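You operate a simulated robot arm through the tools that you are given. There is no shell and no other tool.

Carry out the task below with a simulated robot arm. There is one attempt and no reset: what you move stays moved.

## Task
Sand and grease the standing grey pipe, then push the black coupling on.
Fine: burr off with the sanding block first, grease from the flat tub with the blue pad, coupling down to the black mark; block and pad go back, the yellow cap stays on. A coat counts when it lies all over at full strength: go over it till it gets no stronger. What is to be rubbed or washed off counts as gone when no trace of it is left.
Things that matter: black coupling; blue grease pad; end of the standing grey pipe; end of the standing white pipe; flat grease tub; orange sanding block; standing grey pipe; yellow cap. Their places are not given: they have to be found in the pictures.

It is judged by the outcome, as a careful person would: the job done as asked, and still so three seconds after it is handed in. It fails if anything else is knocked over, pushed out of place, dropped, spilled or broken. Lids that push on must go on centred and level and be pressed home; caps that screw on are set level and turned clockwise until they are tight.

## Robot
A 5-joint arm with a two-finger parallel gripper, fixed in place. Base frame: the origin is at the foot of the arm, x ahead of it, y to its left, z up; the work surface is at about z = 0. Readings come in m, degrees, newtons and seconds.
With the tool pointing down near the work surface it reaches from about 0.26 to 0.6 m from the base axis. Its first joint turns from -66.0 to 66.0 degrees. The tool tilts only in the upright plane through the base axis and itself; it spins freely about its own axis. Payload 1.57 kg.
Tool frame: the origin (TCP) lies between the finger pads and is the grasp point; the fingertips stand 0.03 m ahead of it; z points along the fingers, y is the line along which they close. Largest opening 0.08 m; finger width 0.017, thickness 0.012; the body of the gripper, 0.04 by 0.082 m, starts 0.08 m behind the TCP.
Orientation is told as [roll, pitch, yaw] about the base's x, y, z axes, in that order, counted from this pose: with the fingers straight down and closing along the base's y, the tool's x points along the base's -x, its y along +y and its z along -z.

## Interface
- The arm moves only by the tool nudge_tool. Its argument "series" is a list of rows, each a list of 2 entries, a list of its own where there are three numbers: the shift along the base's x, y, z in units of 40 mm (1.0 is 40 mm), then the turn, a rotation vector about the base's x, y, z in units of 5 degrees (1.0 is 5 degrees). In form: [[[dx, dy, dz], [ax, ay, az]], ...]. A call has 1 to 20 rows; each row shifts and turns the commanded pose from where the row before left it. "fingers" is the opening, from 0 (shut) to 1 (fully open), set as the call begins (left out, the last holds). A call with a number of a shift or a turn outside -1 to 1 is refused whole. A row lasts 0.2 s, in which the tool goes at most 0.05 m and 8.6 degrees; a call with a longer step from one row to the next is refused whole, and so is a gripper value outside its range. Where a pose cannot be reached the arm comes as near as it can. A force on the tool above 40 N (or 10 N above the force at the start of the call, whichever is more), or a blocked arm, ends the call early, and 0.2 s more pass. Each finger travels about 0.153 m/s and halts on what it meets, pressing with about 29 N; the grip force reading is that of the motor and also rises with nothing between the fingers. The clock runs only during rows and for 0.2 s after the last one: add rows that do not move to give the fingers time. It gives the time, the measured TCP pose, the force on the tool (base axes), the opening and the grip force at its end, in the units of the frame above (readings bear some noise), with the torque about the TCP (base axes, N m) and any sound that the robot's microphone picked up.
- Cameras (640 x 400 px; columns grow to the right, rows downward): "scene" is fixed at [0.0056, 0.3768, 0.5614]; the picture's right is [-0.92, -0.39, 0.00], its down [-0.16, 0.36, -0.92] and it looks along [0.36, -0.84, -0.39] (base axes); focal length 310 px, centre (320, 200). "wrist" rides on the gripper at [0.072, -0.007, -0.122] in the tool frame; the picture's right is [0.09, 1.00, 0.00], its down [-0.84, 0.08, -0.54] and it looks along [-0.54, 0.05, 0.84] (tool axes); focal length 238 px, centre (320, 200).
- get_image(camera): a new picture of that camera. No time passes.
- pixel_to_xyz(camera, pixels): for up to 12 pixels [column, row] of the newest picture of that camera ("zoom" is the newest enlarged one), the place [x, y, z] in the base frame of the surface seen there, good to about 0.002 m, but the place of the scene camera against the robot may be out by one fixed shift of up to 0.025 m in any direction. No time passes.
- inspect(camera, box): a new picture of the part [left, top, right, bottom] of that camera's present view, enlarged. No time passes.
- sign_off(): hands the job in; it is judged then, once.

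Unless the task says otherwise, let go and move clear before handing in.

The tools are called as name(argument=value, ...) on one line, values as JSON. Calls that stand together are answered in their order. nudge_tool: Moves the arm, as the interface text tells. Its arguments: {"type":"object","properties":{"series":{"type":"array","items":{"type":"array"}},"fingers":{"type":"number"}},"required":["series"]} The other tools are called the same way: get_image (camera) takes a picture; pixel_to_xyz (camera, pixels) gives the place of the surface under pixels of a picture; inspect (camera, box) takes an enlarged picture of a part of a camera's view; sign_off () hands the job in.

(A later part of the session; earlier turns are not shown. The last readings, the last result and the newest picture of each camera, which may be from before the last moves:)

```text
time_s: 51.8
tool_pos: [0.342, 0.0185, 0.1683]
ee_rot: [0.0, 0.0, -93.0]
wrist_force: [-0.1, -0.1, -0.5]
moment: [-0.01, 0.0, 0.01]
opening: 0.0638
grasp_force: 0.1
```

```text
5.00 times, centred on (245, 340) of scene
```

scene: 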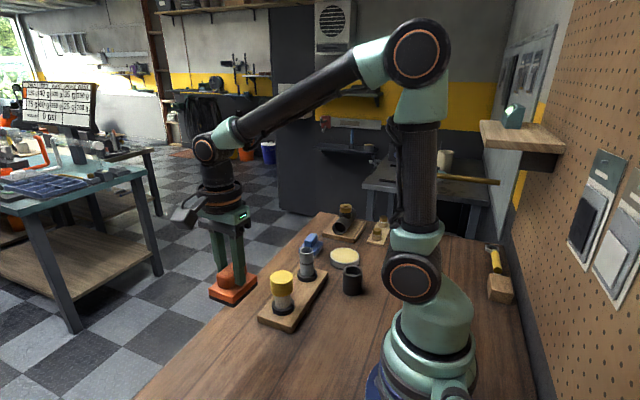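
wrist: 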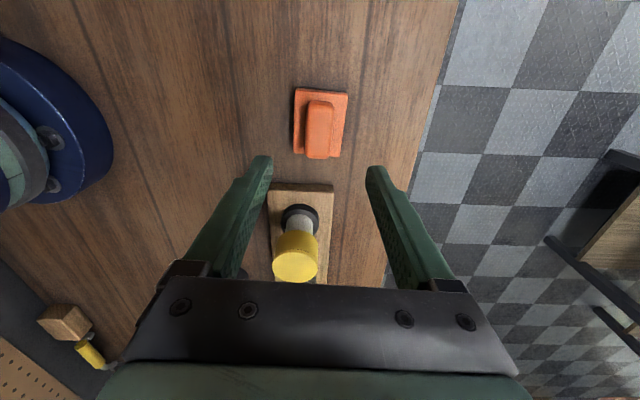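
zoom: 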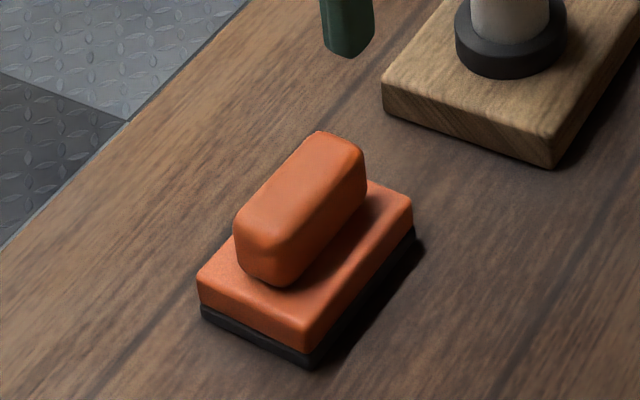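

The block is back in its exact spot. Now I'll raise a little and travel over to the blue pad at about (0.376, -0.389) for a close look.

nudge_tool(series=[[[0, -0.2, 0.5], [0, 0, 0]], [[0.05, -0.5, 0.5], [0, 0, 0]], [[0.06, -0.7, 0], [0, 0, 0]], [[0.06, -0.75, 0], [0, 0, 0]], [[0.06, -0.75, 0], [0, 0, 0]], [[0.06, -0.75, 0], [0, 0, 0]], [[0.06, -0.75, 0], [0, 0, 0]], [[0.06, -0.75, 0], [0, 0, 0]], [[0.06, -0.75, 0], [0, 0, 0]], [[0.06, -0.75, 0], [0, 0, 0]], [[0.06, -0.75, 0], [0, 0, 0]], [[0.06, -0.75, 0], [0, 0, 0]], [[0.06, -0.75, 0], [0, 0, 0]], [[0.06, -0.65, 0], [0, 0, 0]], [[0.06, -0.4, -0.3], [0, 0, 0]], [[0.055, -0.2, -0.4], [0, 0, 0]], [[0, 0, 0], [0, 0, 0]]])

get_image(camera="wrist")

```text
time_s: 55.4
tool_pos: [0.3759, -0.3884, 0.1797]
ee_rot: [0.0, 0.0, -93.0]
wrist_force: [-0.2, -0.3, 0.3]
moment: [0.01, 0.03, 0.02]
opening: 0.064
grasp_force: 0.0
```

```text
taken
```

wrist: 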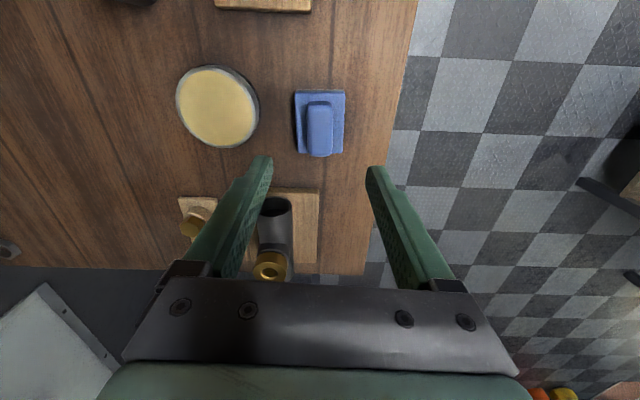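

inspect(camera="wrist", box=[270, 75, 374, 165])

pixel_to_xyz(camera="wrist", pixels=[[213, 67], [178, 105], [257, 105], [216, 147], [216, 105], [181, 90], [255, 125]])

```text
4.44 times, centred on (322, 120) of wrist
```

zoom: 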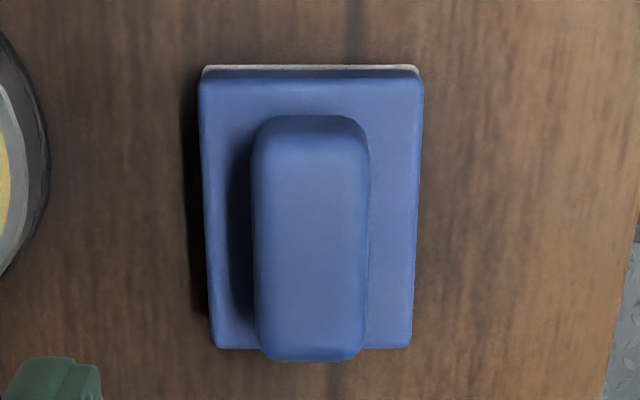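

```text
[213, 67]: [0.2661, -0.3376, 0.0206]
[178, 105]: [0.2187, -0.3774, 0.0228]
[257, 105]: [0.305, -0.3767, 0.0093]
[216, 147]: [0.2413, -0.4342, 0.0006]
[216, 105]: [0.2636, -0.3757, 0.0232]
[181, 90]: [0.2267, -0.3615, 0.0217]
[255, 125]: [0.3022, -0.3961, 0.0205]
```

pixel_to_xyz(camera="zoom", pixels=[[207, 86], [415, 86], [220, 340], [404, 340], [258, 170], [365, 170], [260, 250], [363, 250], [263, 320], [358, 320], [310, 122], [308, 352]])

inspect(camera="wrist", box=[160, 50, 280, 160])

pixel_to_xyz(camera="zoom", pixels=[[320, 200], [260, 70], [155, 180], [405, 250], [300, 330], [330, 100], [200, 110], [390, 200], [250, 290], [350, 300]])

```text
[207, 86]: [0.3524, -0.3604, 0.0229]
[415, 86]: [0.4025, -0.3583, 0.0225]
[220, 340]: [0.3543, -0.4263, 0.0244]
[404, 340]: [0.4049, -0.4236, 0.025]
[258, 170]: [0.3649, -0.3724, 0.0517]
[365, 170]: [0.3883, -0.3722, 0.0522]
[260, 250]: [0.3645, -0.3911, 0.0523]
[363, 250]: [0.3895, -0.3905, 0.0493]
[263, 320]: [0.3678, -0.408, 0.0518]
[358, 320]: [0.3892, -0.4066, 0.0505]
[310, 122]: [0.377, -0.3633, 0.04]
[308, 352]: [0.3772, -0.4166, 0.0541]
```

```text
3.64 times, centred on (220, 105) of wrist
```

zoom: 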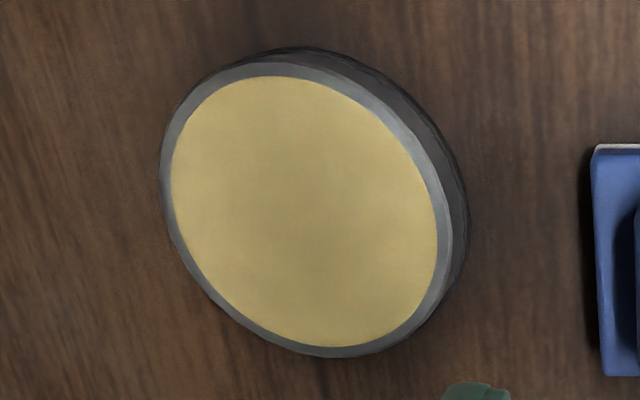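

```text
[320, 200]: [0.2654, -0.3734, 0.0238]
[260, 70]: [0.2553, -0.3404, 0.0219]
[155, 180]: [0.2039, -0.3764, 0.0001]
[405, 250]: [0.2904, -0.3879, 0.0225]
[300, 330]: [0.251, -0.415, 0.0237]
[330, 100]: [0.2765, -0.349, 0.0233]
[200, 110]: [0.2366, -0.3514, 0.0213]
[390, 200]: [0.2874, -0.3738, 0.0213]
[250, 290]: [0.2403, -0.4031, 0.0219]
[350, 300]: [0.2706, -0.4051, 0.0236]
```

The pad's centre is near (0.378, -0.391), turned about +2°, handle top z≈0.053; the tub's grease surface is centred near (0.262, -0.379) at z≈0.022. I'll turn to yaw -88° and descend around the pad's handle.

nudge_tool(series=[[[0.02, -0.02, -0.4], [0, 0, 0.5]], [[0.0175, -0.025, -0.4], [0, 0, 0.5]], [[0, 0, -0.5], [0, 0, 0]], [[0, 0, -0.5], [0, 0, 0]], [[0, 0, -0.5], [0, 0, 0]], [[0, 0, -0.4], [0, 0, 0]], [[0, 0, -0.235], [0, 0, 0]], [[0, 0, 0], [0, 0, 0]]])

get_image(camera="wrist")

inspect(camera="scene", box=[280, 210, 360, 280])

```text
time_s: 57.2
tool_pos: [0.3785, -0.3899, 0.0636]
ee_rot: [0.0, 0.1, -88.0]
wrist_force: [-0.4, -0.1, 0.2]
moment: [-0.03, 0.05, -0.01]
opening: 0.064
grasp_force: 0.1
```

```text
taken
```

wrist: 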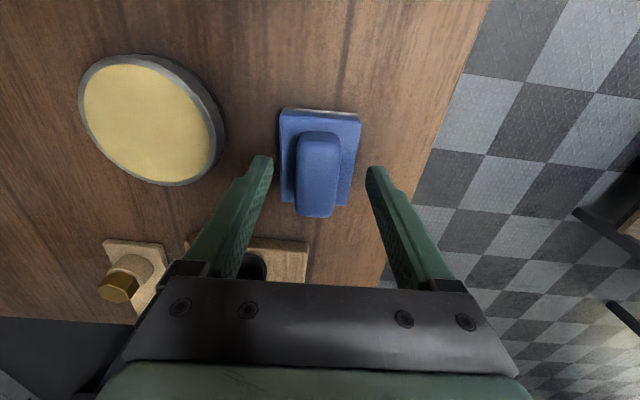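

```text
5.71 times, centred on (320, 245) of scene
```

zoom: 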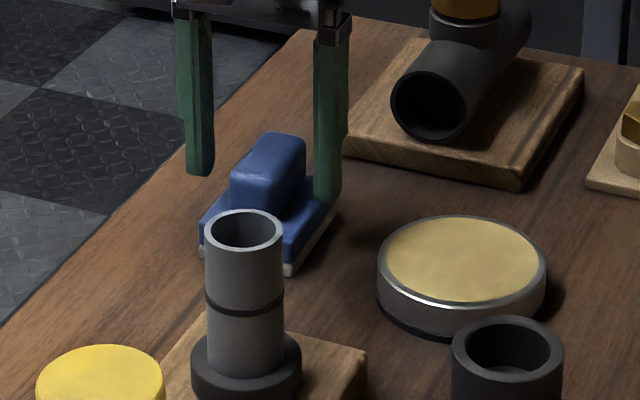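

Well lined up. I'll lower another 6.5 mm and close on the pad's handle.

nudge_tool(series=[[[0, 0, -0.1], [0, 0, 0]], [[0, 0, -0.0625], [0, 0, 0]], [[0, 0, 0], [0, 0, 0]]])

nudge_tool(series=[[[0, 0, 0], [0, 0, 0]], [[0, 0, 0], [0, 0, 0]], [[0, 0, 0], [0, 0, 0]]], fingers=0.2)

get_image(camera="wrist")

```text
time_s: 58.0
tool_pos: [0.3796, -0.3907, 0.0556]
ee_rot: [0.0, 0.0, -88.1]
wrist_force: [0.2, -0.3, -0.4]
moment: [0.03, -0.01, -0.01]
opening: 0.0638
grasp_force: 0.1
```

```text
time_s: 58.8
tool_pos: [0.3785, -0.3908, 0.0562]
ee_rot: [-0.1, -0.1, -88.1]
wrist_force: [-0.5, 0.5, 0.1]
moment: [0.03, -0.03, -0.03]
opening: 0.0271
grasp_force: 29.0
```

```text
taken
```

wrist: 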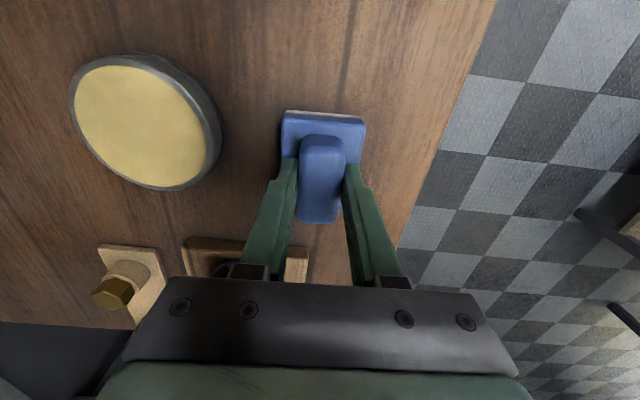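

Pad gripped firmly. I'll lift it and carry it over to the grease tub centre near (0.261, -0.379).

nudge_tool(series=[[[0, 0, 0.3], [0, 0, 0]], [[0, 0, 0.6], [0, 0, 0]], [[0, 0, 0.5], [0, 0, 0]], [[0, 0, 0.2], [0, 0, 0]], [[-0.3, 0.03, 0], [0, 0, 0]], [[-0.6, 0.06, 0], [0, 0, 0]], [[-0.7, 0.07, 0], [0, 0, 0]], [[-0.7, 0.07, 0], [0, 0, 0]], [[-0.4, 0.05, 0], [0, 0, 0]], [[-0.2, 0.02, 0], [0, 0, 0]], [[0, 0, 0], [0, 0, 0]]])

get_image(camera="wrist")

inspect(camera="scene", box=[290, 200, 400, 300])

```text
time_s: 61.2
tool_pos: [0.2617, -0.3797, 0.1197]
ee_rot: [-0.1, 0.0, -88.1]
wrist_force: [0.7, -0.1, -0.6]
moment: [0.01, -0.04, 0.0]
opening: 0.0272
grasp_force: 28.3
```

```text
taken
```

wrist: 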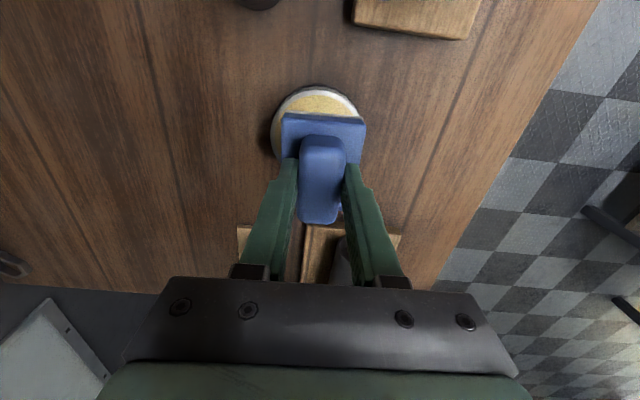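

```text
4.00 times, centred on (345, 250) of scene
```

zoom: 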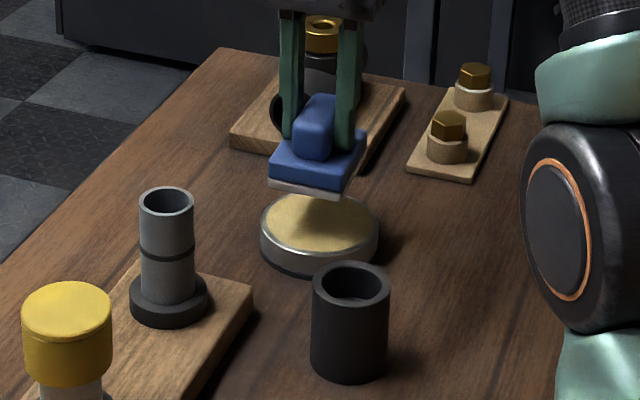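

Pad is centred over the tub. I'll descend to about 4 mm above the grease and then feel for contact.

nudge_tool(series=[[[0, 0, -0.3], [0, 0, 0]], [[0, 0, -0.4], [0, 0, 0]], [[0, 0, -0.25], [0, 0, 0]], [[0, 0, 0], [0, 0, 0]]])

nudge_tool(series=[[[0, 0, -0.04], [0, 0, 0]], [[0, 0, -0.025], [0, 0, 0]], [[0, 0, 0], [0, 0, 0]]])

nudge_tool(series=[[[0, 0, -0.0125], [0, 0, 0]], [[0, 0, -0.0125], [0, 0, 0]], [[0, 0, 0], [0, 0, 0]]])

```text
time_s: 62.2
tool_pos: [0.2623, -0.3786, 0.0821]
ee_rot: [0.1, 0.0, -88.0]
wrist_force: [0.1, -0.4, -0.9]
moment: [-0.03, 0.0, 0.03]
opening: 0.0272
grasp_force: 29.1
```

```text
time_s: 63.0
tool_pos: [0.2609, -0.3786, 0.0803]
ee_rot: [0.0, -0.1, -87.9]
wrist_force: [-0.8, -0.8, -0.8]
moment: [0.0, 0.02, 0.01]
opening: 0.027
grasp_force: 29.4
```

```text
time_s: 63.8
tool_pos: [0.2611, -0.3794, 0.079]
ee_rot: [0.0, 0.1, -88.1]
wrist_force: [-1.3, -0.6, 0.3]
moment: [-0.01, 0.0, 0.0]
opening: 0.0271
grasp_force: 29.2
```

nudge_tool(series=[[[0, 0, -0.0125], [0, 0, 0]], [[0, 0, 0], [0, 0, 0]]])

nudge_tool(series=[[[0, 0, -0.0125], [0, 0, 0]], [[0, 0, 0], [0, 0, 0]]])

```text
time_s: 64.4
tool_pos: [0.263, -0.3792, 0.0772]
ee_rot: [0.0, 0.0, -87.9]
wrist_force: [-1.8, 1.5, 5.0]
moment: [-0.02, 0.08, 0.0]
opening: 0.0271
grasp_force: 29.0
```

```text
time_s: 65.0
tool_pos: [0.2628, -0.3791, 0.0785]
ee_rot: [0.0, -0.1, -88.0]
wrist_force: [-3.7, 2.0, 13.2]
moment: [-0.02, 0.25, -0.07]
opening: 0.0272
grasp_force: 29.1
```

13 N on the grease. I'll ease slightly and make a small ±4 mm rub to load the pad, then check the tub hasn't moved.

nudge_tool(series=[[[0, 0, 0.006], [0, 0, 0]], [[0.1, 0, 0], [0, 0, 0]], [[-0.1, 0.1, 0], [0, 0, 0]], [[-0.1, -0.1, 0], [0, 0, 0]], [[0.1, -0.1, 0], [0, 0, 0]], [[0, 0.1, 0], [0, 0, 0]], [[0, 0, 0], [0, 0, 0]]])

nudge_tool(series=[[[0, 0, 0.3], [0, 0, 0]], [[0, 0, 0.6], [0, 0, 0]], [[0, 0, 0.7], [0, 0, 0]], [[0, 0, 0.7], [0, 0, 0]], [[0, 0, 0.7], [0, 0, 0]], [[0, 0, 0.5], [0, 0, 0]], [[0, 0, 0], [0, 0, 0]]])

get_image(camera="wrist")

inspect(camera="scene", box=[290, 160, 400, 300])

```text
time_s: 66.6
tool_pos: [0.2627, -0.3794, 0.0777]
ee_rot: [0.1, 0.0, -88.0]
wrist_force: [-2.5, -5.2, 12.1]
moment: [0.11, 0.06, 0.07]
opening: 0.0272
grasp_force: 29.3
```

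```text
time_s: 68.2
tool_pos: [0.2621, -0.3777, 0.2197]
ee_rot: [-0.1, -0.1, -88.0]
wrist_force: [0.7, -0.4, -0.4]
moment: [-0.01, 0.03, 0.03]
opening: 0.0271
grasp_force: 28.3
```

```text
taken
```

wrist: 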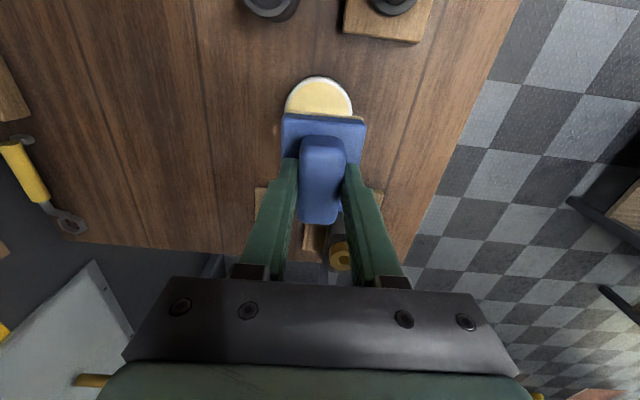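

```text
2.86 times, centred on (345, 230) of scene
```

zoom: 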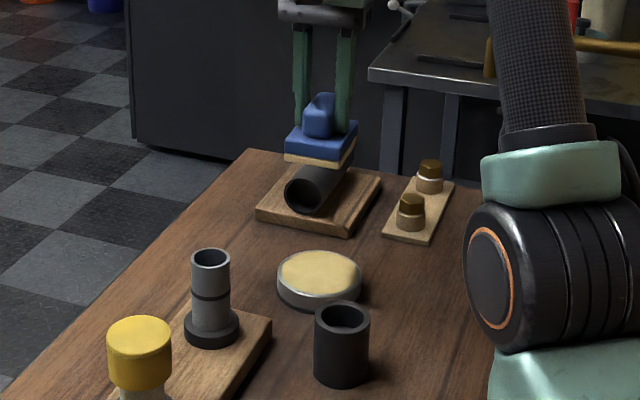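

The pad's underside now shows yellow grease and the tub hasn't moved. I'll carry the pad over the pipe end at (0.322, -0.243) and descend close to it.

nudge_tool(series=[[[0.1, 0.25, 0], [0, 0, 0]], [[0.25, 0.55, 0], [0, 0, 0]], [[0.3, 0.7, 0], [0, 0, 0]], [[0.3, 0.7, 0], [0, 0, 0]], [[0.3, 0.65, 0], [0, 0, 0]], [[0.2, 0.4, 0], [0, 0, 0]], [[0.0625, 0.15, 0], [0, 0, 0]], [[0, 0, -0.4], [0, 0, 0]], [[0, 0, -0.6], [0, 0, 0]], [[0, 0, -0.35], [0, 0, 0]], [[0, 0, 0], [0, 0, 0]]])

inspect(camera="scene", box=[270, 215, 350, 290])

```text
time_s: 70.6
tool_pos: [0.3208, -0.2417, 0.1642]
ee_rot: [0.0, 0.1, -88.0]
wrist_force: [0.8, 0.2, -0.5]
moment: [0.01, 0.0, 0.02]
opening: 0.0273
grasp_force: 28.5
```

```text
5.33 times, centred on (310, 252) of scene
```

zoom: 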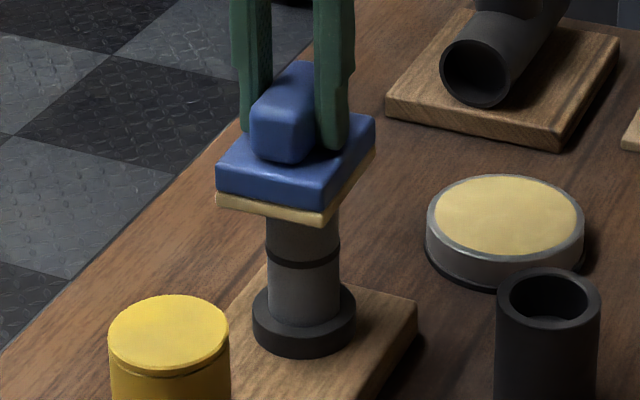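

Yellow-coated pad is a few mm above the rim. I'll ease down in small steps.

nudge_tool(series=[[[0, 0, -0.04], [0, 0, 0]], [[0, 0, -0.025], [0, 0, 0]], [[0, 0, 0], [0, 0, 0]]])

nudge_tool(series=[[[0, 0, -0.015], [0, 0, 0]], [[0, 0, 0], [0, 0, 0]]])

nudge_tool(series=[[[0, 0, -0.0125], [0, 0, 0]], [[0, 0, 0], [0, 0, 0]]])

```text
time_s: 71.4
tool_pos: [0.323, -0.2424, 0.1612]
ee_rot: [0.0, -0.1, -88.0]
wrist_force: [-1.5, 1.2, -0.4]
moment: [-0.02, 0.01, -0.01]
opening: 0.027
grasp_force: 28.9
```

```text
time_s: 72.0
tool_pos: [0.3217, -0.2413, 0.1602]
ee_rot: [-0.1, 0.0, -88.0]
wrist_force: [0.3, 0.0, -0.5]
moment: [0.01, -0.02, 0.01]
opening: 0.0269
grasp_force: 29.3
```

```text
time_s: 72.6
tool_pos: [0.3221, -0.2419, 0.1608]
ee_rot: [-0.1, 0.0, -88.0]
wrist_force: [-2.0, 1.7, 4.2]
moment: [0.09, 0.07, 0.01]
opening: 0.027
grasp_force: 29.2
```

Contact at 4 N. I'll press slightly more and rub the same ±8 mm pattern over the pipe end.

nudge_tool(series=[[[0, 0, -0.0075], [0, 0, 0]], [[0, 0.2, 0], [0, 0, 0]], [[0, -0.2, 0], [0, 0, 0]], [[0, -0.2, 0], [0, 0, 0]], [[0, 0.2, 0], [0, 0, 0]], [[0.2, 0, 0], [0, 0, 0]], [[-0.2, 0, 0], [0, 0, 0]], [[-0.2, 0, 0], [0, 0, 0]], [[0.2, 0, 0], [0, 0, 0]]])

nudge_tool(series=[[[0.2, 0, 0], [0, 0, 0]], [[-0.1, 0.2, 0], [0, 0, 0]], [[-0.2, 0, 0], [0, 0, 0]], [[-0.1, -0.2, 0], [0, 0, 0]], [[0.1, -0.2, 0], [0, 0, 0]], [[0.2, 0, 0], [0, 0, 0]], [[0.1, 0.2, 0], [0, 0, 0]], [[-0.2, 0, 0], [0, 0, 0]]])

```text
time_s: 74.6
tool_pos: [0.3212, -0.2407, 0.159]
ee_rot: [-0.1, 0.2, -88.0]
wrist_force: [-8.6, -1.3, 23.7]
moment: [-0.08, 0.3, -0.04]
opening: 0.0272
grasp_force: 28.9
```

```text
time_s: 76.4
tool_pos: [0.322, -0.2431, 0.1588]
ee_rot: [-0.1, 0.0, -88.0]
wrist_force: [2.1, 0.2, 3.8]
moment: [0.02, -0.12, 0.03]
opening: 0.0271
grasp_force: 28.7
```

I'll lift and check how the grease lies on the pipe end.

nudge_tool(series=[[[0, 0, 0.4], [0, 0, 0]], [[0, 0, 0.6], [0, 0, 0]], [[0, 0, 0.45], [0, 0, 0]], [[0, 0, 0], [0, 0, 0]]])

inspect(camera="scene", box=[299, 243, 317, 257])

inspect(camera="scene", box=[270, 190, 350, 290])

```text
time_s: 77.4
tool_pos: [0.3249, -0.2427, 0.2171]
ee_rot: [0.0, 0.0, -88.0]
wrist_force: [-0.4, 1.3, -0.2]
moment: [-0.02, 0.02, -0.02]
opening: 0.0271
grasp_force: 28.4
```

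```text
16.00 times, centred on (308, 250) of scene
```

zoom: 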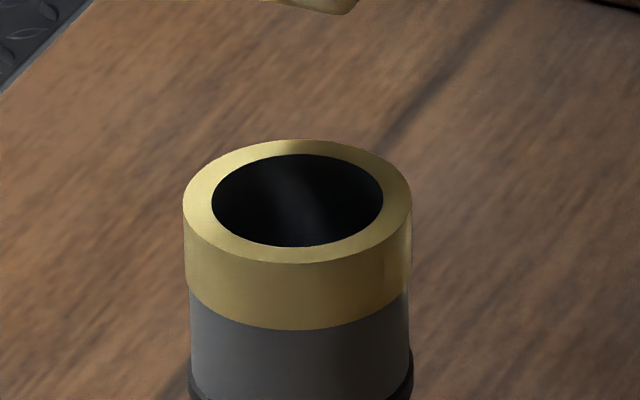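

```text
4.00 times, centred on (310, 240) of scene
```

zoom: 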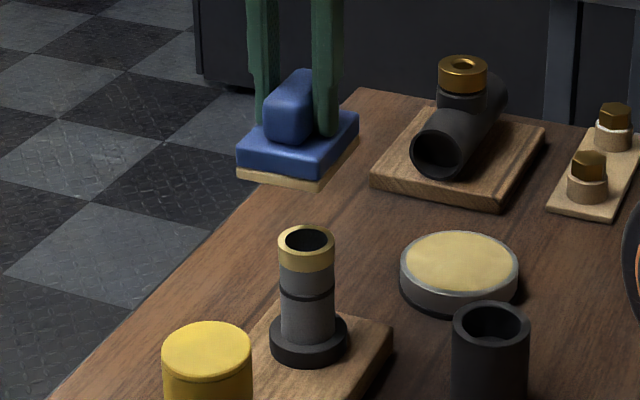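

Grease now lies on the rim and a band below it. I'll go over it again and compare the strength.

nudge_tool(series=[[[0, 0, -0.6], [0, 0, 0]], [[0, 0, -0.6], [0, 0, 0]], [[0, 0, -0.24], [0, 0, 0]], [[0, 0, -0.02], [0, 0, 0]], [[0, 0, 0], [0, 0, 0]]])

```text
time_s: 78.6
tool_pos: [0.321, -0.2418, 0.1592]
ee_rot: [0.0, 0.0, -88.1]
wrist_force: [0.3, 0.8, 1.6]
moment: [0.04, 0.01, -0.02]
opening: 0.0271
grasp_force: 28.7
```

nudge_tool(series=[[[0, 0, -0.01], [0, 0, 0]], [[0, 0.2, 0], [0, 0, 0]], [[0, -0.2, 0], [0, 0, 0]], [[0, -0.2, 0], [0, 0, 0]], [[0, 0.2, 0], [0, 0, 0]], [[0.2, 0, 0], [0, 0, 0]], [[-0.2, 0, 0], [0, 0, 0]], [[-0.2, 0, 0], [0, 0, 0]], [[0.2, 0, 0], [0, 0, 0]]])

nudge_tool(series=[[[0.2, 0, 0], [0, 0, 0]], [[-0.1, 0.2, 0], [0, 0, 0]], [[-0.2, 0, 0], [0, 0, 0]], [[-0.1, -0.2, 0], [0, 0, 0]], [[0.1, -0.2, 0], [0, 0, 0]], [[0.2, 0, 0], [0, 0, 0]], [[0.1, 0.2, 0], [0, 0, 0]], [[-0.2, 0, 0], [0, 0, 0]]])

nudge_tool(series=[[[0, 0, 0.4], [0, 0, 0]], [[0, 0, 0.6], [0, 0, 0]], [[0, 0, 0.46], [0, 0, 0]], [[0, 0, 0], [0, 0, 0]]])

inspect(camera="scene", box=[299, 243, 317, 257])

```text
time_s: 80.6
tool_pos: [0.3219, -0.2424, 0.1595]
ee_rot: [-0.1, 0.1, -87.9]
wrist_force: [0.0, -0.4, -1.6]
moment: [0.02, 0.0, -0.01]
opening: 0.0271
grasp_force: 29.1
```

```text
time_s: 82.4
tool_pos: [0.3222, -0.2419, 0.1597]
ee_rot: [0.2, 0.0, -88.0]
wrist_force: [2.2, 0.5, 6.0]
moment: [0.01, -0.09, -0.03]
opening: 0.0272
grasp_force: 28.7
```

```text
time_s: 83.4
tool_pos: [0.3227, -0.2413, 0.2179]
ee_rot: [-0.1, 0.1, -88.0]
wrist_force: [0.9, 0.3, -1.2]
moment: [-0.04, -0.01, -0.01]
opening: 0.0271
grasp_force: 28.7
```

```text
16.00 times, centred on (308, 250) of scene
```

zoom: 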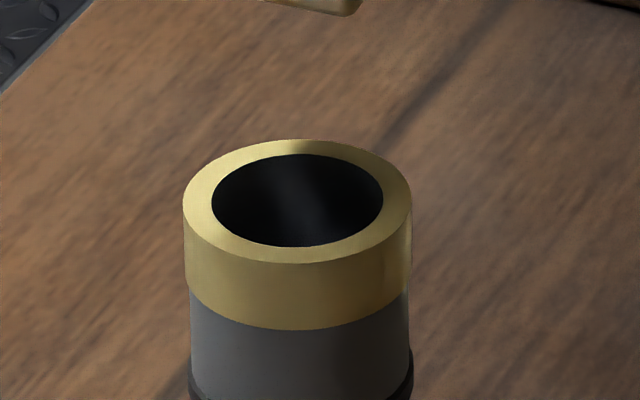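

The coat looks about the same or slightly richer. I'll reload the pad from the tub and go over again to make sure it's at full strength.

nudge_tool(series=[[[-0.1, -0.25, 0], [0, 0, 0]], [[-0.25, -0.55, 0], [0, 0, 0]], [[-0.3, -0.7, 0], [0, 0, 0]], [[-0.3, -0.7, 0], [0, 0, 0]], [[-0.3, -0.65, 0], [0, 0, 0]], [[-0.2, -0.4, 0], [0, 0, 0]], [[-0.0625, -0.15, 0], [0, 0, 0]], [[0, 0, -0.4], [0, 0, 0]], [[0, 0, -0.7], [0, 0, 0]], [[0, 0, -0.8], [0, 0, 0]], [[0, 0, -0.8], [0, 0, 0]], [[0, 0, -0.5], [0, 0, 0]], [[0, 0, -0.2], [0, 0, 0]], [[0, 0, 0], [0, 0, 0]]])

nudge_tool(series=[[[0, 0, -0.04], [0, 0, 0]], [[0, 0, -0.03], [0, 0, 0]], [[0, 0, 0], [0, 0, 0]]])

nudge_tool(series=[[[0, 0, -0.0125], [0, 0, 0]], [[0, 0, 0], [0, 0, 0]]])

```text
time_s: 86.4
tool_pos: [0.2616, -0.3797, 0.0821]
ee_rot: [0.0, -0.1, -88.1]
wrist_force: [-0.5, 0.8, -1.0]
moment: [0.0, 0.01, -0.01]
opening: 0.0269
grasp_force: 29.0
```

```text
time_s: 87.2
tool_pos: [0.2606, -0.3788, 0.079]
ee_rot: [0.0, 0.0, -88.0]
wrist_force: [-0.7, 0.2, -0.5]
moment: [0.01, 0.0, 0.02]
opening: 0.027
grasp_force: 29.5
```

```text
time_s: 87.8
tool_pos: [0.2609, -0.3801, 0.0781]
ee_rot: [0.0, 0.1, -88.0]
wrist_force: [0.4, 0.0, -0.2]
moment: [-0.03, -0.03, -0.01]
opening: 0.027
grasp_force: 28.8
```

nudge_tool(series=[[[0, 0, -0.0125], [0, 0, 0]], [[0, 0, 0], [0, 0, 0]]])

nudge_tool(series=[[[0, 0, -0.0125], [0, 0, 0]], [[0, 0, 0], [0, 0, 0]]])

```text
time_s: 88.4
tool_pos: [0.261, -0.379, 0.0773]
ee_rot: [0.0, 0.0, -88.0]
wrist_force: [0.2, 0.0, -0.3]
moment: [-0.01, -0.01, -0.01]
opening: 0.027
grasp_force: 29.2
```

```text
time_s: 89.0
tool_pos: [0.2619, -0.3785, 0.0774]
ee_rot: [0.0, 0.0, -88.0]
wrist_force: [0.2, 0.6, -0.9]
moment: [0.0, 0.01, -0.01]
opening: 0.0272
grasp_force: 28.5
```

nudge_tool(series=[[[0, 0, -0.0125], [0, 0, 0]], [[0, 0, 0], [0, 0, 0]]])

nudge_tool(series=[[[0, 0, -0.0125], [0, 0, 0]], [[0, 0, 0], [0, 0, 0]]])

```text
time_s: 89.6
tool_pos: [0.2623, -0.3781, 0.0767]
ee_rot: [0.0, 0.1, -88.0]
wrist_force: [-0.4, 0.7, -0.3]
moment: [0.02, 0.04, 0.02]
opening: 0.0271
grasp_force: 28.8
```

```text
time_s: 90.2
tool_pos: [0.263, -0.3783, 0.0762]
ee_rot: [-0.1, -0.1, -88.0]
wrist_force: [-0.9, 0.0, 1.3]
moment: [0.09, 0.08, 0.01]
opening: 0.0272
grasp_force: 28.9
```

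Contact is just starting on the grease. I'll press a bit more, make a small rub, and lift.

nudge_tool(series=[[[0, 0, -0.0125], [0, 0, 0]], [[0.1, 0, 0], [0, 0, 0]], [[-0.1, 0.1, 0], [0, 0, 0]], [[-0.1, -0.1, 0], [0, 0, 0]], [[0.1, -0.1, 0], [0, 0, 0]], [[0, 0.1, 0], [0, 0, 0]], [[0, 0, 0], [0, 0, 0]]])

nudge_tool(series=[[[0, 0, 0.3], [0, 0, 0]], [[0, 0, 0.6], [0, 0, 0]], [[0, 0, 0.7], [0, 0, 0]], [[0, 0, 0.7], [0, 0, 0]], [[0, 0, 0.7], [0, 0, 0]], [[0, 0, 0.55], [0, 0, 0]], [[0, 0, 0], [0, 0, 0]]])

nudge_tool(series=[[[0.1, 0.25, 0], [0, 0, 0]], [[0.25, 0.55, 0], [0, 0, 0]], [[0.3, 0.7, 0], [0, 0, 0]], [[0.3, 0.7, 0], [0, 0, 0]], [[0.3, 0.65, 0], [0, 0, 0]], [[0.2, 0.4, 0], [0, 0, 0]], [[0.0625, 0.15, 0], [0, 0, 0]], [[0, 0, -0.4], [0, 0, 0]], [[0, 0, -0.6], [0, 0, 0]], [[0, 0, -0.4], [0, 0, 0]], [[0, 0, 0], [0, 0, 0]]])

inspect(camera="scene", box=[270, 200, 400, 300])

```text
time_s: 91.8
tool_pos: [0.2631, -0.3786, 0.0745]
ee_rot: [0.1, -0.3, -88.0]
wrist_force: [-2.3, -7.6, 17.0]
moment: [0.14, 0.28, 0.12]
opening: 0.0273
grasp_force: 28.7
```

```text
time_s: 93.4
tool_pos: [0.2609, -0.3787, 0.2179]
ee_rot: [0.0, 0.0, -88.0]
wrist_force: [1.0, 0.2, 0.2]
moment: [0.0, -0.02, 0.01]
opening: 0.0268
grasp_force: 29.2
```

```text
time_s: 95.8
tool_pos: [0.3238, -0.2429, 0.1612]
ee_rot: [0.0, 0.0, -88.0]
wrist_force: [-0.2, -0.7, -0.9]
moment: [-0.01, -0.03, -0.02]
opening: 0.027
grasp_force: 29.0
```

```text
4.00 times, centred on (335, 250) of scene
```

zoom: 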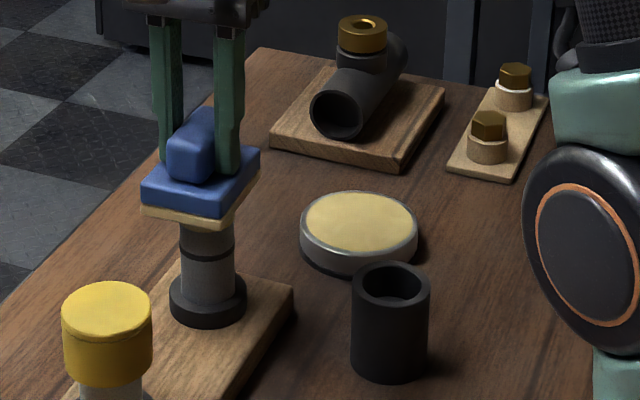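

nudge_tool(series=[[[0, 0, -0.04], [0, 0, 0]], [[0, 0, -0.02], [0, 0, 0]], [[0, 0, 0], [0, 0, 0]]])

nudge_tool(series=[[[0, 0, -0.0125], [0, 0, 0]], [[0, 0, 0], [0, 0, 0]]])

nudge_tool(series=[[[0, 0, -0.0125], [0, 0, 0]], [[0, 0, 0], [0, 0, 0]]])

```text
time_s: 96.6
tool_pos: [0.3225, -0.2426, 0.1593]
ee_rot: [0.0, 0.0, -87.9]
wrist_force: [0.7, 0.8, -0.2]
moment: [0.01, -0.02, -0.04]
opening: 0.0273
grasp_force: 29.1
```

```text
time_s: 97.2
tool_pos: [0.3228, -0.2418, 0.1586]
ee_rot: [0.1, -0.2, -88.0]
wrist_force: [-1.4, -2.9, 5.7]
moment: [-0.15, 0.09, 0.04]
opening: 0.027
grasp_force: 28.8
```

```text
time_s: 97.8
tool_pos: [0.3224, -0.2423, 0.1587]
ee_rot: [0.1, -0.1, -88.0]
wrist_force: [-2.0, 1.8, 21.7]
moment: [0.06, 0.2, 0.0]
opening: 0.0271
grasp_force: 28.6
```

21 N contact. I'll rub the full pattern twice.

nudge_tool(series=[[[0, 0.2, 0.004], [0, 0, 0]], [[0, -0.2, 0], [0, 0, 0]], [[0, -0.2, 0], [0, 0, 0]], [[0, 0.2, 0], [0, 0, 0]], [[0.2, 0, 0], [0, 0, 0]], [[-0.2, 0, 0], [0, 0, 0]], [[-0.2, 0, 0], [0, 0, 0]], [[0.2, 0, 0], [0, 0, 0]]])

nudge_tool(series=[[[0.2, 0, -0.004], [0, 0, 0]], [[-0.1, 0.2, 0], [0, 0, 0]], [[-0.2, 0, 0], [0, 0, 0]], [[-0.1, -0.2, 0], [0, 0, 0]], [[0.1, -0.2, 0], [0, 0, 0]], [[0.2, 0, 0], [0, 0, 0]], [[0.1, 0.2, 0], [0, 0, 0]], [[-0.2, 0, 0], [0, 0, 0]]])

nudge_tool(series=[[[0, 0.2, -0.006], [0, 0, 0]], [[0, -0.2, 0], [0, 0, 0]], [[0, -0.2, 0], [0, 0, 0]], [[0, 0.2, 0], [0, 0, 0]], [[0.2, 0, 0], [0, 0, 0]], [[-0.2, 0, 0], [0, 0, 0]], [[-0.2, 0, 0], [0, 0, 0]], [[0.2, 0, 0], [0, 0, 0]]])

nudge_tool(series=[[[0, 0, 0.4], [0, 0, 0]], [[0, 0, 0.6], [0, 0, 0]], [[0, 0, 0.46], [0, 0, 0]], [[0, 0, 0], [0, 0, 0]]])

inspect(camera="scene", box=[299, 243, 317, 257])

```text
time_s: 99.6
tool_pos: [0.3221, -0.2432, 0.1579]
ee_rot: [-0.1, 0.1, -88.0]
wrist_force: [-11.7, -3.1, 34.1]
moment: [-0.27, 0.65, -0.06]
opening: 0.0273
grasp_force: 28.6
```

```text
time_s: 101.4
tool_pos: [0.323, -0.2416, 0.159]
ee_rot: [0.1, 0.0, -88.0]
wrist_force: [2.9, -0.1, 10.6]
moment: [0.01, -0.15, -0.01]
opening: 0.027
grasp_force: 28.9
```

```text
time_s: 103.2
tool_pos: [0.3214, -0.2423, 0.1581]
ee_rot: [-0.2, 0.1, -88.1]
wrist_force: [-12.8, -0.5, 36.1]
moment: [-0.18, 0.65, -0.06]
opening: 0.0272
grasp_force: 29.3
```

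```text
time_s: 104.2
tool_pos: [0.324, -0.2398, 0.2162]
ee_rot: [0.0, -0.1, -87.9]
wrist_force: [0.0, -0.2, -0.6]
moment: [-0.03, 0.01, 0.0]
opening: 0.0271
grasp_force: 29.2
```

```text
16.00 times, centred on (308, 250) of scene
```

zoom: 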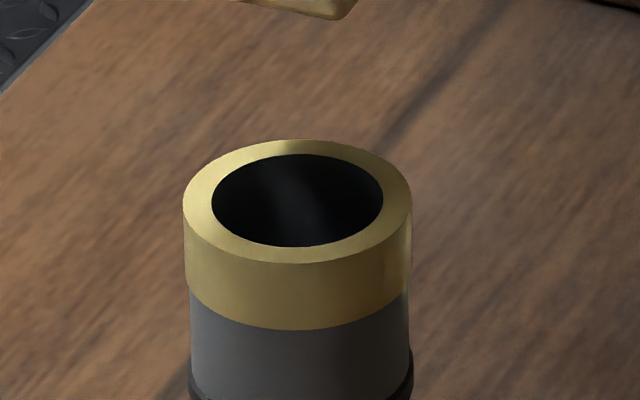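

The coat is unchanged from the previous pass and even all round, so it's at full strength. Now I'll check the pad's seat in the grip and carry it back over its spot.

nudge_tool(series=[[[0.08, -0.2, 0], [0, 0, 0]], [[0.2, -0.55, 0], [0, 0, 0]], [[0.27, -0.7, 0], [0, 0, 0]], [[0.27, -0.75, 0], [0, 0, 0]], [[0.27, -0.75, 0], [0, 0, 0]], [[0.2, -0.5, 0], [0, 0, 0]], [[0.0975, -0.25, 0], [0, 0, 0]], [[0, 0, 0], [0, 0, 0]]])

get_image(camera="wrist")

get_image(camera="scene")

```text
time_s: 106.0
tool_pos: [0.3795, -0.3896, 0.2159]
ee_rot: [0.0, 0.0, -88.1]
wrist_force: [0.3, -0.1, -0.3]
moment: [0.01, -0.01, 0.04]
opening: 0.027
grasp_force: 28.9
```

```text
taken
```

wrist: 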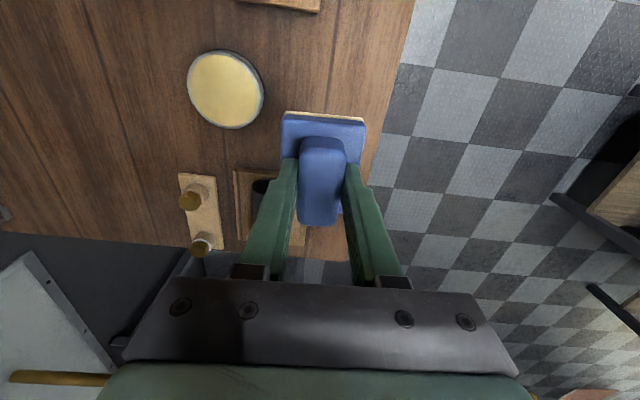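

```text
taken
```

scene: 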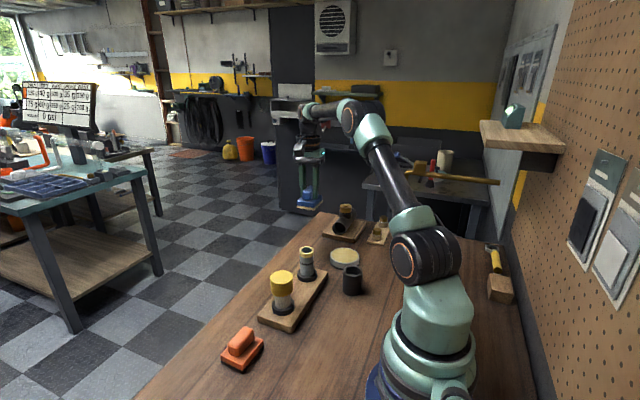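

The pad sits square in the grip. I'll lower it to just above the bench.

nudge_tool(series=[[[0, 0, -0.4], [0, 0, 0]], [[0, 0, -0.7], [0, 0, 0]], [[0, 0, -0.8], [0, 0, 0]], [[0, 0, -0.8], [0, 0, 0]], [[0, 0, -0.6], [0, 0, 0]], [[0, 0, -0.4], [0, 0, 0]], [[0, 0, -0.2], [0, 0, 0]], [[0, 0, 0], [0, 0, 0]]])

nudge_tool(series=[[[0, 0, -0.04], [0, 0, 0]], [[0, 0, -0.04], [0, 0, 0]], [[0, 0, -0.02], [0, 0, 0]], [[0, 0, 0], [0, 0, 0]]])

nudge_tool(series=[[[0, 0, -0.0125], [0, 0, 0]], [[0, 0, 0], [0, 0, 0]]])

nudge_tool(series=[[[0, 0, -0.0125], [0, 0, 0]], [[0, 0, 0], [0, 0, 0]]])

```text
time_s: 107.8
tool_pos: [0.3795, -0.3892, 0.0587]
ee_rot: [0.0, 0.1, -87.9]
wrist_force: [-0.8, -0.2, -0.1]
moment: [0.01, -0.04, -0.01]
opening: 0.0272
grasp_force: 29.3
```

```text
time_s: 108.8
tool_pos: [0.378, -0.3897, 0.0559]
ee_rot: [-0.1, 0.1, -88.0]
wrist_force: [0.1, 0.3, -0.9]
moment: [-0.02, -0.01, 0.0]
opening: 0.027
grasp_force: 28.4
```

```text
time_s: 109.4
tool_pos: [0.3788, -0.3896, 0.0555]
ee_rot: [0.1, 0.0, -88.0]
wrist_force: [-0.1, 0.3, -1.2]
moment: [0.0, 0.04, 0.02]
opening: 0.0269
grasp_force: 28.7
```

```text
time_s: 110.0
tool_pos: [0.3782, -0.3898, 0.0557]
ee_rot: [0.0, 0.1, -88.0]
wrist_force: [0.5, 0.2, -0.3]
moment: [0.0, -0.01, -0.01]
opening: 0.0272
grasp_force: 28.9
```

nudge_tool(series=[[[0, 0, -0.0125], [0, 0, 0]], [[0, 0, 0], [0, 0, 0]]])

nudge_tool(series=[[[0, 0, -0.0125], [0, 0, 0]], [[0, 0, 0], [0, 0, 0]]])

nudge_tool(series=[[[0, 0, -0.0125], [0, 0, 0]], [[0, 0, 0], [0, 0, 0]]])

```text
time_s: 110.6
tool_pos: [0.3784, -0.3901, 0.0551]
ee_rot: [-0.1, 0.1, -88.0]
wrist_force: [0.4, 0.1, -1.5]
moment: [-0.01, -0.01, 0.02]
opening: 0.0271
grasp_force: 28.3
```

```text
time_s: 111.2
tool_pos: [0.3766, -0.3901, 0.0541]
ee_rot: [0.0, 0.1, -88.0]
wrist_force: [-0.3, 0.6, -0.7]
moment: [0.03, -0.01, -0.01]
opening: 0.0271
grasp_force: 28.7
```

```text
time_s: 111.8
tool_pos: [0.3793, -0.3903, 0.0533]
ee_rot: [0.0, 0.0, -88.0]
wrist_force: [-0.8, -0.4, -1.1]
moment: [-0.02, -0.02, 0.01]
opening: 0.0269
grasp_force: 28.7
```

nudge_tool(series=[[[0, 0, -0.0125], [0, 0, 0]], [[0, 0, 0], [0, 0, 0]]])

inspect(camera="scene", box=[285, 220, 345, 265])

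```text
time_s: 112.4
tool_pos: [0.3788, -0.3906, 0.0528]
ee_rot: [-0.1, 0.0, -88.0]
wrist_force: [-0.3, 0.9, 2.9]
moment: [0.1, 0.03, 0.0]
opening: 0.0269
grasp_force: 28.6
```

```text
8.89 times, centred on (315, 242) of scene
```

zoom: 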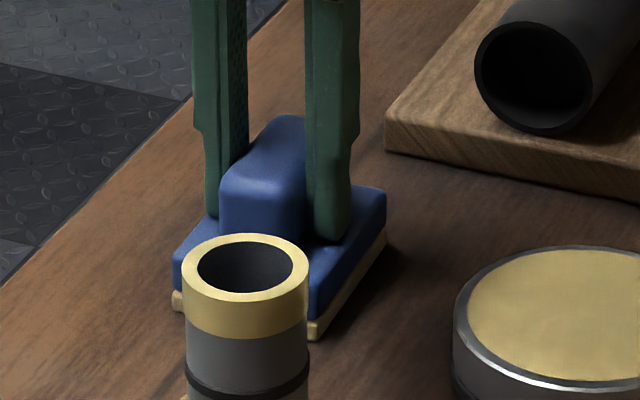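

The pad is down on the bench at its spot (2.9 N). I'll open the fingers and rise clear.

nudge_tool(series=[[[0, 0, 0], [0, 0, 0]], [[0, 0, 0], [0, 0, 0]], [[0, 0, 0], [0, 0, 0]]], fingers=0.8)

nudge_tool(series=[[[0, 0, 0.3], [0, 0, 0]], [[0, 0, 0.6], [0, 0, 0]], [[0, 0, 0.8], [0, 0, 0]], [[0, 0, 0.8], [0, 0, 0]], [[0, 0, 0.7], [0, 0, 0]], [[0, 0, 0], [0, 0, 0]]])

get_image(camera="wrist")

inspect(camera="scene", box=[285, 220, 345, 265])

```text
time_s: 113.2
tool_pos: [0.3774, -0.3903, 0.0535]
ee_rot: [0.0, 0.0, -88.0]
wrist_force: [-0.2, -0.7, 0.5]
moment: [0.03, 0.0, 0.0]
opening: 0.0639
grasp_force: 0.1
```

```text
time_s: 114.6
tool_pos: [0.3778, -0.3925, 0.1837]
ee_rot: [-0.1, 0.0, -88.0]
wrist_force: [0.6, 0.5, 0.8]
moment: [0.0, 0.0, 0.03]
opening: 0.0642
grasp_force: 0.1
```

```text
taken
```

wrist: 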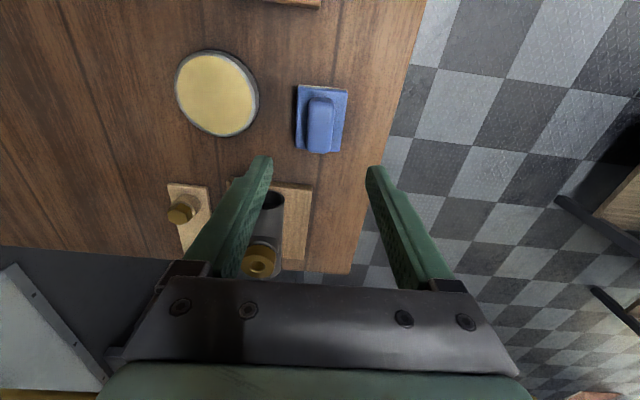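

```text
8.89 times, centred on (315, 242) of scene
```

zoom: 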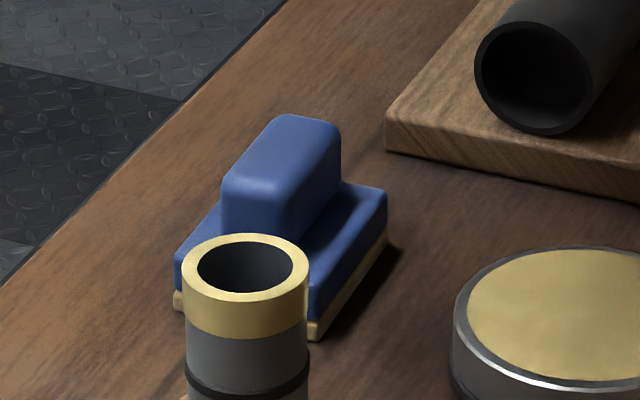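

The pad is back in place. Next I'll move above the coupling at about (0.2015, -0.262) and look at it closely from above.

nudge_tool(series=[[[-0.2, 0.15, 0], [0, 0, -0.1]], [[-0.5, 0.36, 0], [0, 0, -0.1]], [[-0.6, 0.44, 0], [0, 0, -0.1]], [[-0.6, 0.44, 0], [0, 0, -0.1]], [[-0.6, 0.44, 0], [0, 0, 0]], [[-0.6, 0.44, 0], [0, 0, 0]], [[-0.6, 0.44, 0], [0, 0, 0]], [[-0.5, 0.365, 0], [0, 0, 0]], [[-0.2, 0.15, 0], [0, 0, 0]], [[0, 0, 0], [0, 0, 0]]], fingers=1)

get_image(camera="wrist")

```text
time_s: 116.8
tool_pos: [0.2008, -0.2612, 0.1821]
ee_rot: [0.1, 0.0, -90.0]
wrist_force: [0.8, -0.3, 0.0]
moment: [-0.03, -0.03, 0.02]
opening: 0.0798
grasp_force: 0.0
```

```text
taken
```

wrist: 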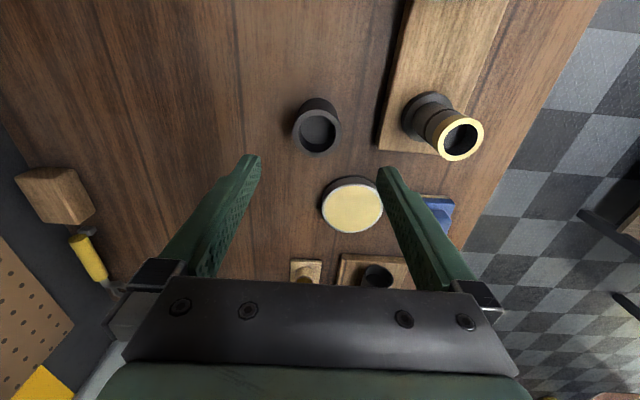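

inspect(camera="wrist", box=[280, 90, 356, 162])

pixel_to_xyz(camera="zoom", pixels=[[120, 250], [315, 250], [215, 140], [215, 345], [200, 230], [230, 260], [260, 290], [150, 240], [290, 245], [215, 165], [215, 320], [240, 200]])

inspect(camera="wrist", box=[390, 80, 500, 170])

pixel_to_xyz(camera="zoom", pixels=[[270, 246], [440, 246], [355, 165], [355, 325], [290, 190], [420, 300], [300, 300], [415, 185], [265, 300], [240, 170], [225, 150], [130, 290]])

```text
5.56 times, centred on (318, 126) of wrist
```

zoom: 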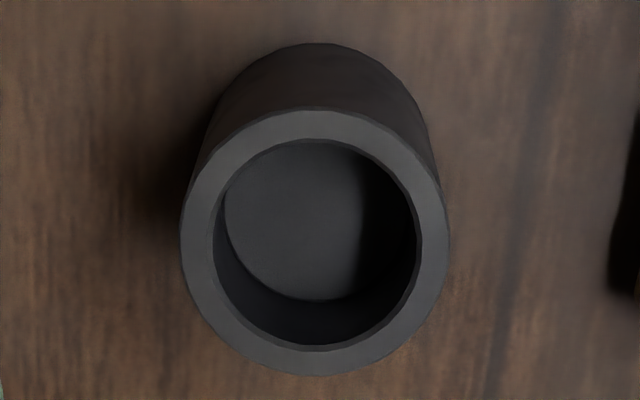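

```text
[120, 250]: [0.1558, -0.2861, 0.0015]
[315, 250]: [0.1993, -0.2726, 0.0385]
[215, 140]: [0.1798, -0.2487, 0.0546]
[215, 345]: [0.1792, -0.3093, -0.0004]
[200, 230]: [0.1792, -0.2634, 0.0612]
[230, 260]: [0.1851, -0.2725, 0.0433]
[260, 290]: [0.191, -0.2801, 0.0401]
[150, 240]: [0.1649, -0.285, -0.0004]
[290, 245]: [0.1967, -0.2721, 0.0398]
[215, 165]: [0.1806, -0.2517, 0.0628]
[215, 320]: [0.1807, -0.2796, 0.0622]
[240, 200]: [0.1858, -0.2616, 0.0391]
```

```text
4.44 times, centred on (445, 125) of wrist
```

zoom: 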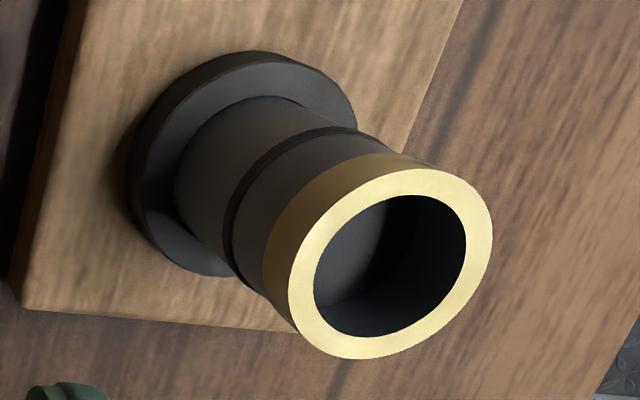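

```text
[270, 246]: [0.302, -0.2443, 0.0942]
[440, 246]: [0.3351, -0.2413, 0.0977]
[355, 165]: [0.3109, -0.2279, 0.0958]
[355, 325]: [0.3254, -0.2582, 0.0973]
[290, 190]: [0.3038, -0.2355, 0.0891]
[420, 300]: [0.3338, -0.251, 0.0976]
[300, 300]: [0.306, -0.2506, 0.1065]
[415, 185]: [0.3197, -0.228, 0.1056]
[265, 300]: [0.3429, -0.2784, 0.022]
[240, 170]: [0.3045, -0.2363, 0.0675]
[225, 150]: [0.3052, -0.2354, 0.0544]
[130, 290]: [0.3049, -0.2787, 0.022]
```

The coupling has a floor inside at z≈0.039, so the top socket is about 23 mm deep and it goes on as it stands, bottom down. I'll measure the rim centres of the pipe and the coupling precisely.

pixel_to_xyz(camera="zoom", pixels=[[302, 285], [478, 240], [428, 182], [352, 346], [310, 318], [465, 205], [330, 230], [440, 310], [380, 195], [405, 335], [360, 205], [470, 275]])

inspect(camera="wrist", box=[280, 90, 356, 162])

pixel_to_xyz(camera="zoom", pixels=[[198, 243], [432, 243], [315, 124], [315, 360], [232, 160], [398, 160], [232, 325], [398, 325], [210, 200], [420, 200], [210, 285], [420, 285]])

```text
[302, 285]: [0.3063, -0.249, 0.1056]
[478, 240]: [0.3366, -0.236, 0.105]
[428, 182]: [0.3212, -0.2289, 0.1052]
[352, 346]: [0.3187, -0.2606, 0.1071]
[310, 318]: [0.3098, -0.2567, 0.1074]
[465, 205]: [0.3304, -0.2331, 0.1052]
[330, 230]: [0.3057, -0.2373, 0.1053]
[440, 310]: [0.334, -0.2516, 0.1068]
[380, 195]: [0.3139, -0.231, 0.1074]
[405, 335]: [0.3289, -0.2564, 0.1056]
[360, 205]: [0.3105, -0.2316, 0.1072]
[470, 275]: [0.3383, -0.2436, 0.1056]
```

```text
5.56 times, centred on (318, 126) of wrist
```

zoom: 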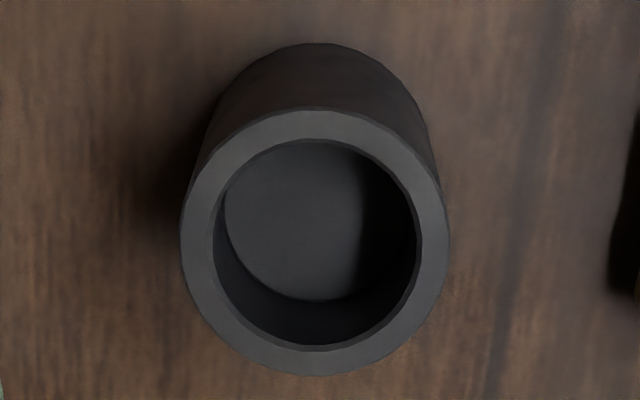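

```text
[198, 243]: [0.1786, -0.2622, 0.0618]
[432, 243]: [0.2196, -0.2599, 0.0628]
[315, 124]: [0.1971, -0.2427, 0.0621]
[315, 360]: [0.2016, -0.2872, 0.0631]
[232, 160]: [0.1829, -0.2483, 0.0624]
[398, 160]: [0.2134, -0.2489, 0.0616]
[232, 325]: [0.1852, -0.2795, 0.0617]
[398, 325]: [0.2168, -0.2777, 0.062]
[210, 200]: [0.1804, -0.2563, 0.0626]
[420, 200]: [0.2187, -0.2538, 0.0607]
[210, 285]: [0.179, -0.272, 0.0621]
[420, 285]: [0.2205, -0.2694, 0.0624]
```

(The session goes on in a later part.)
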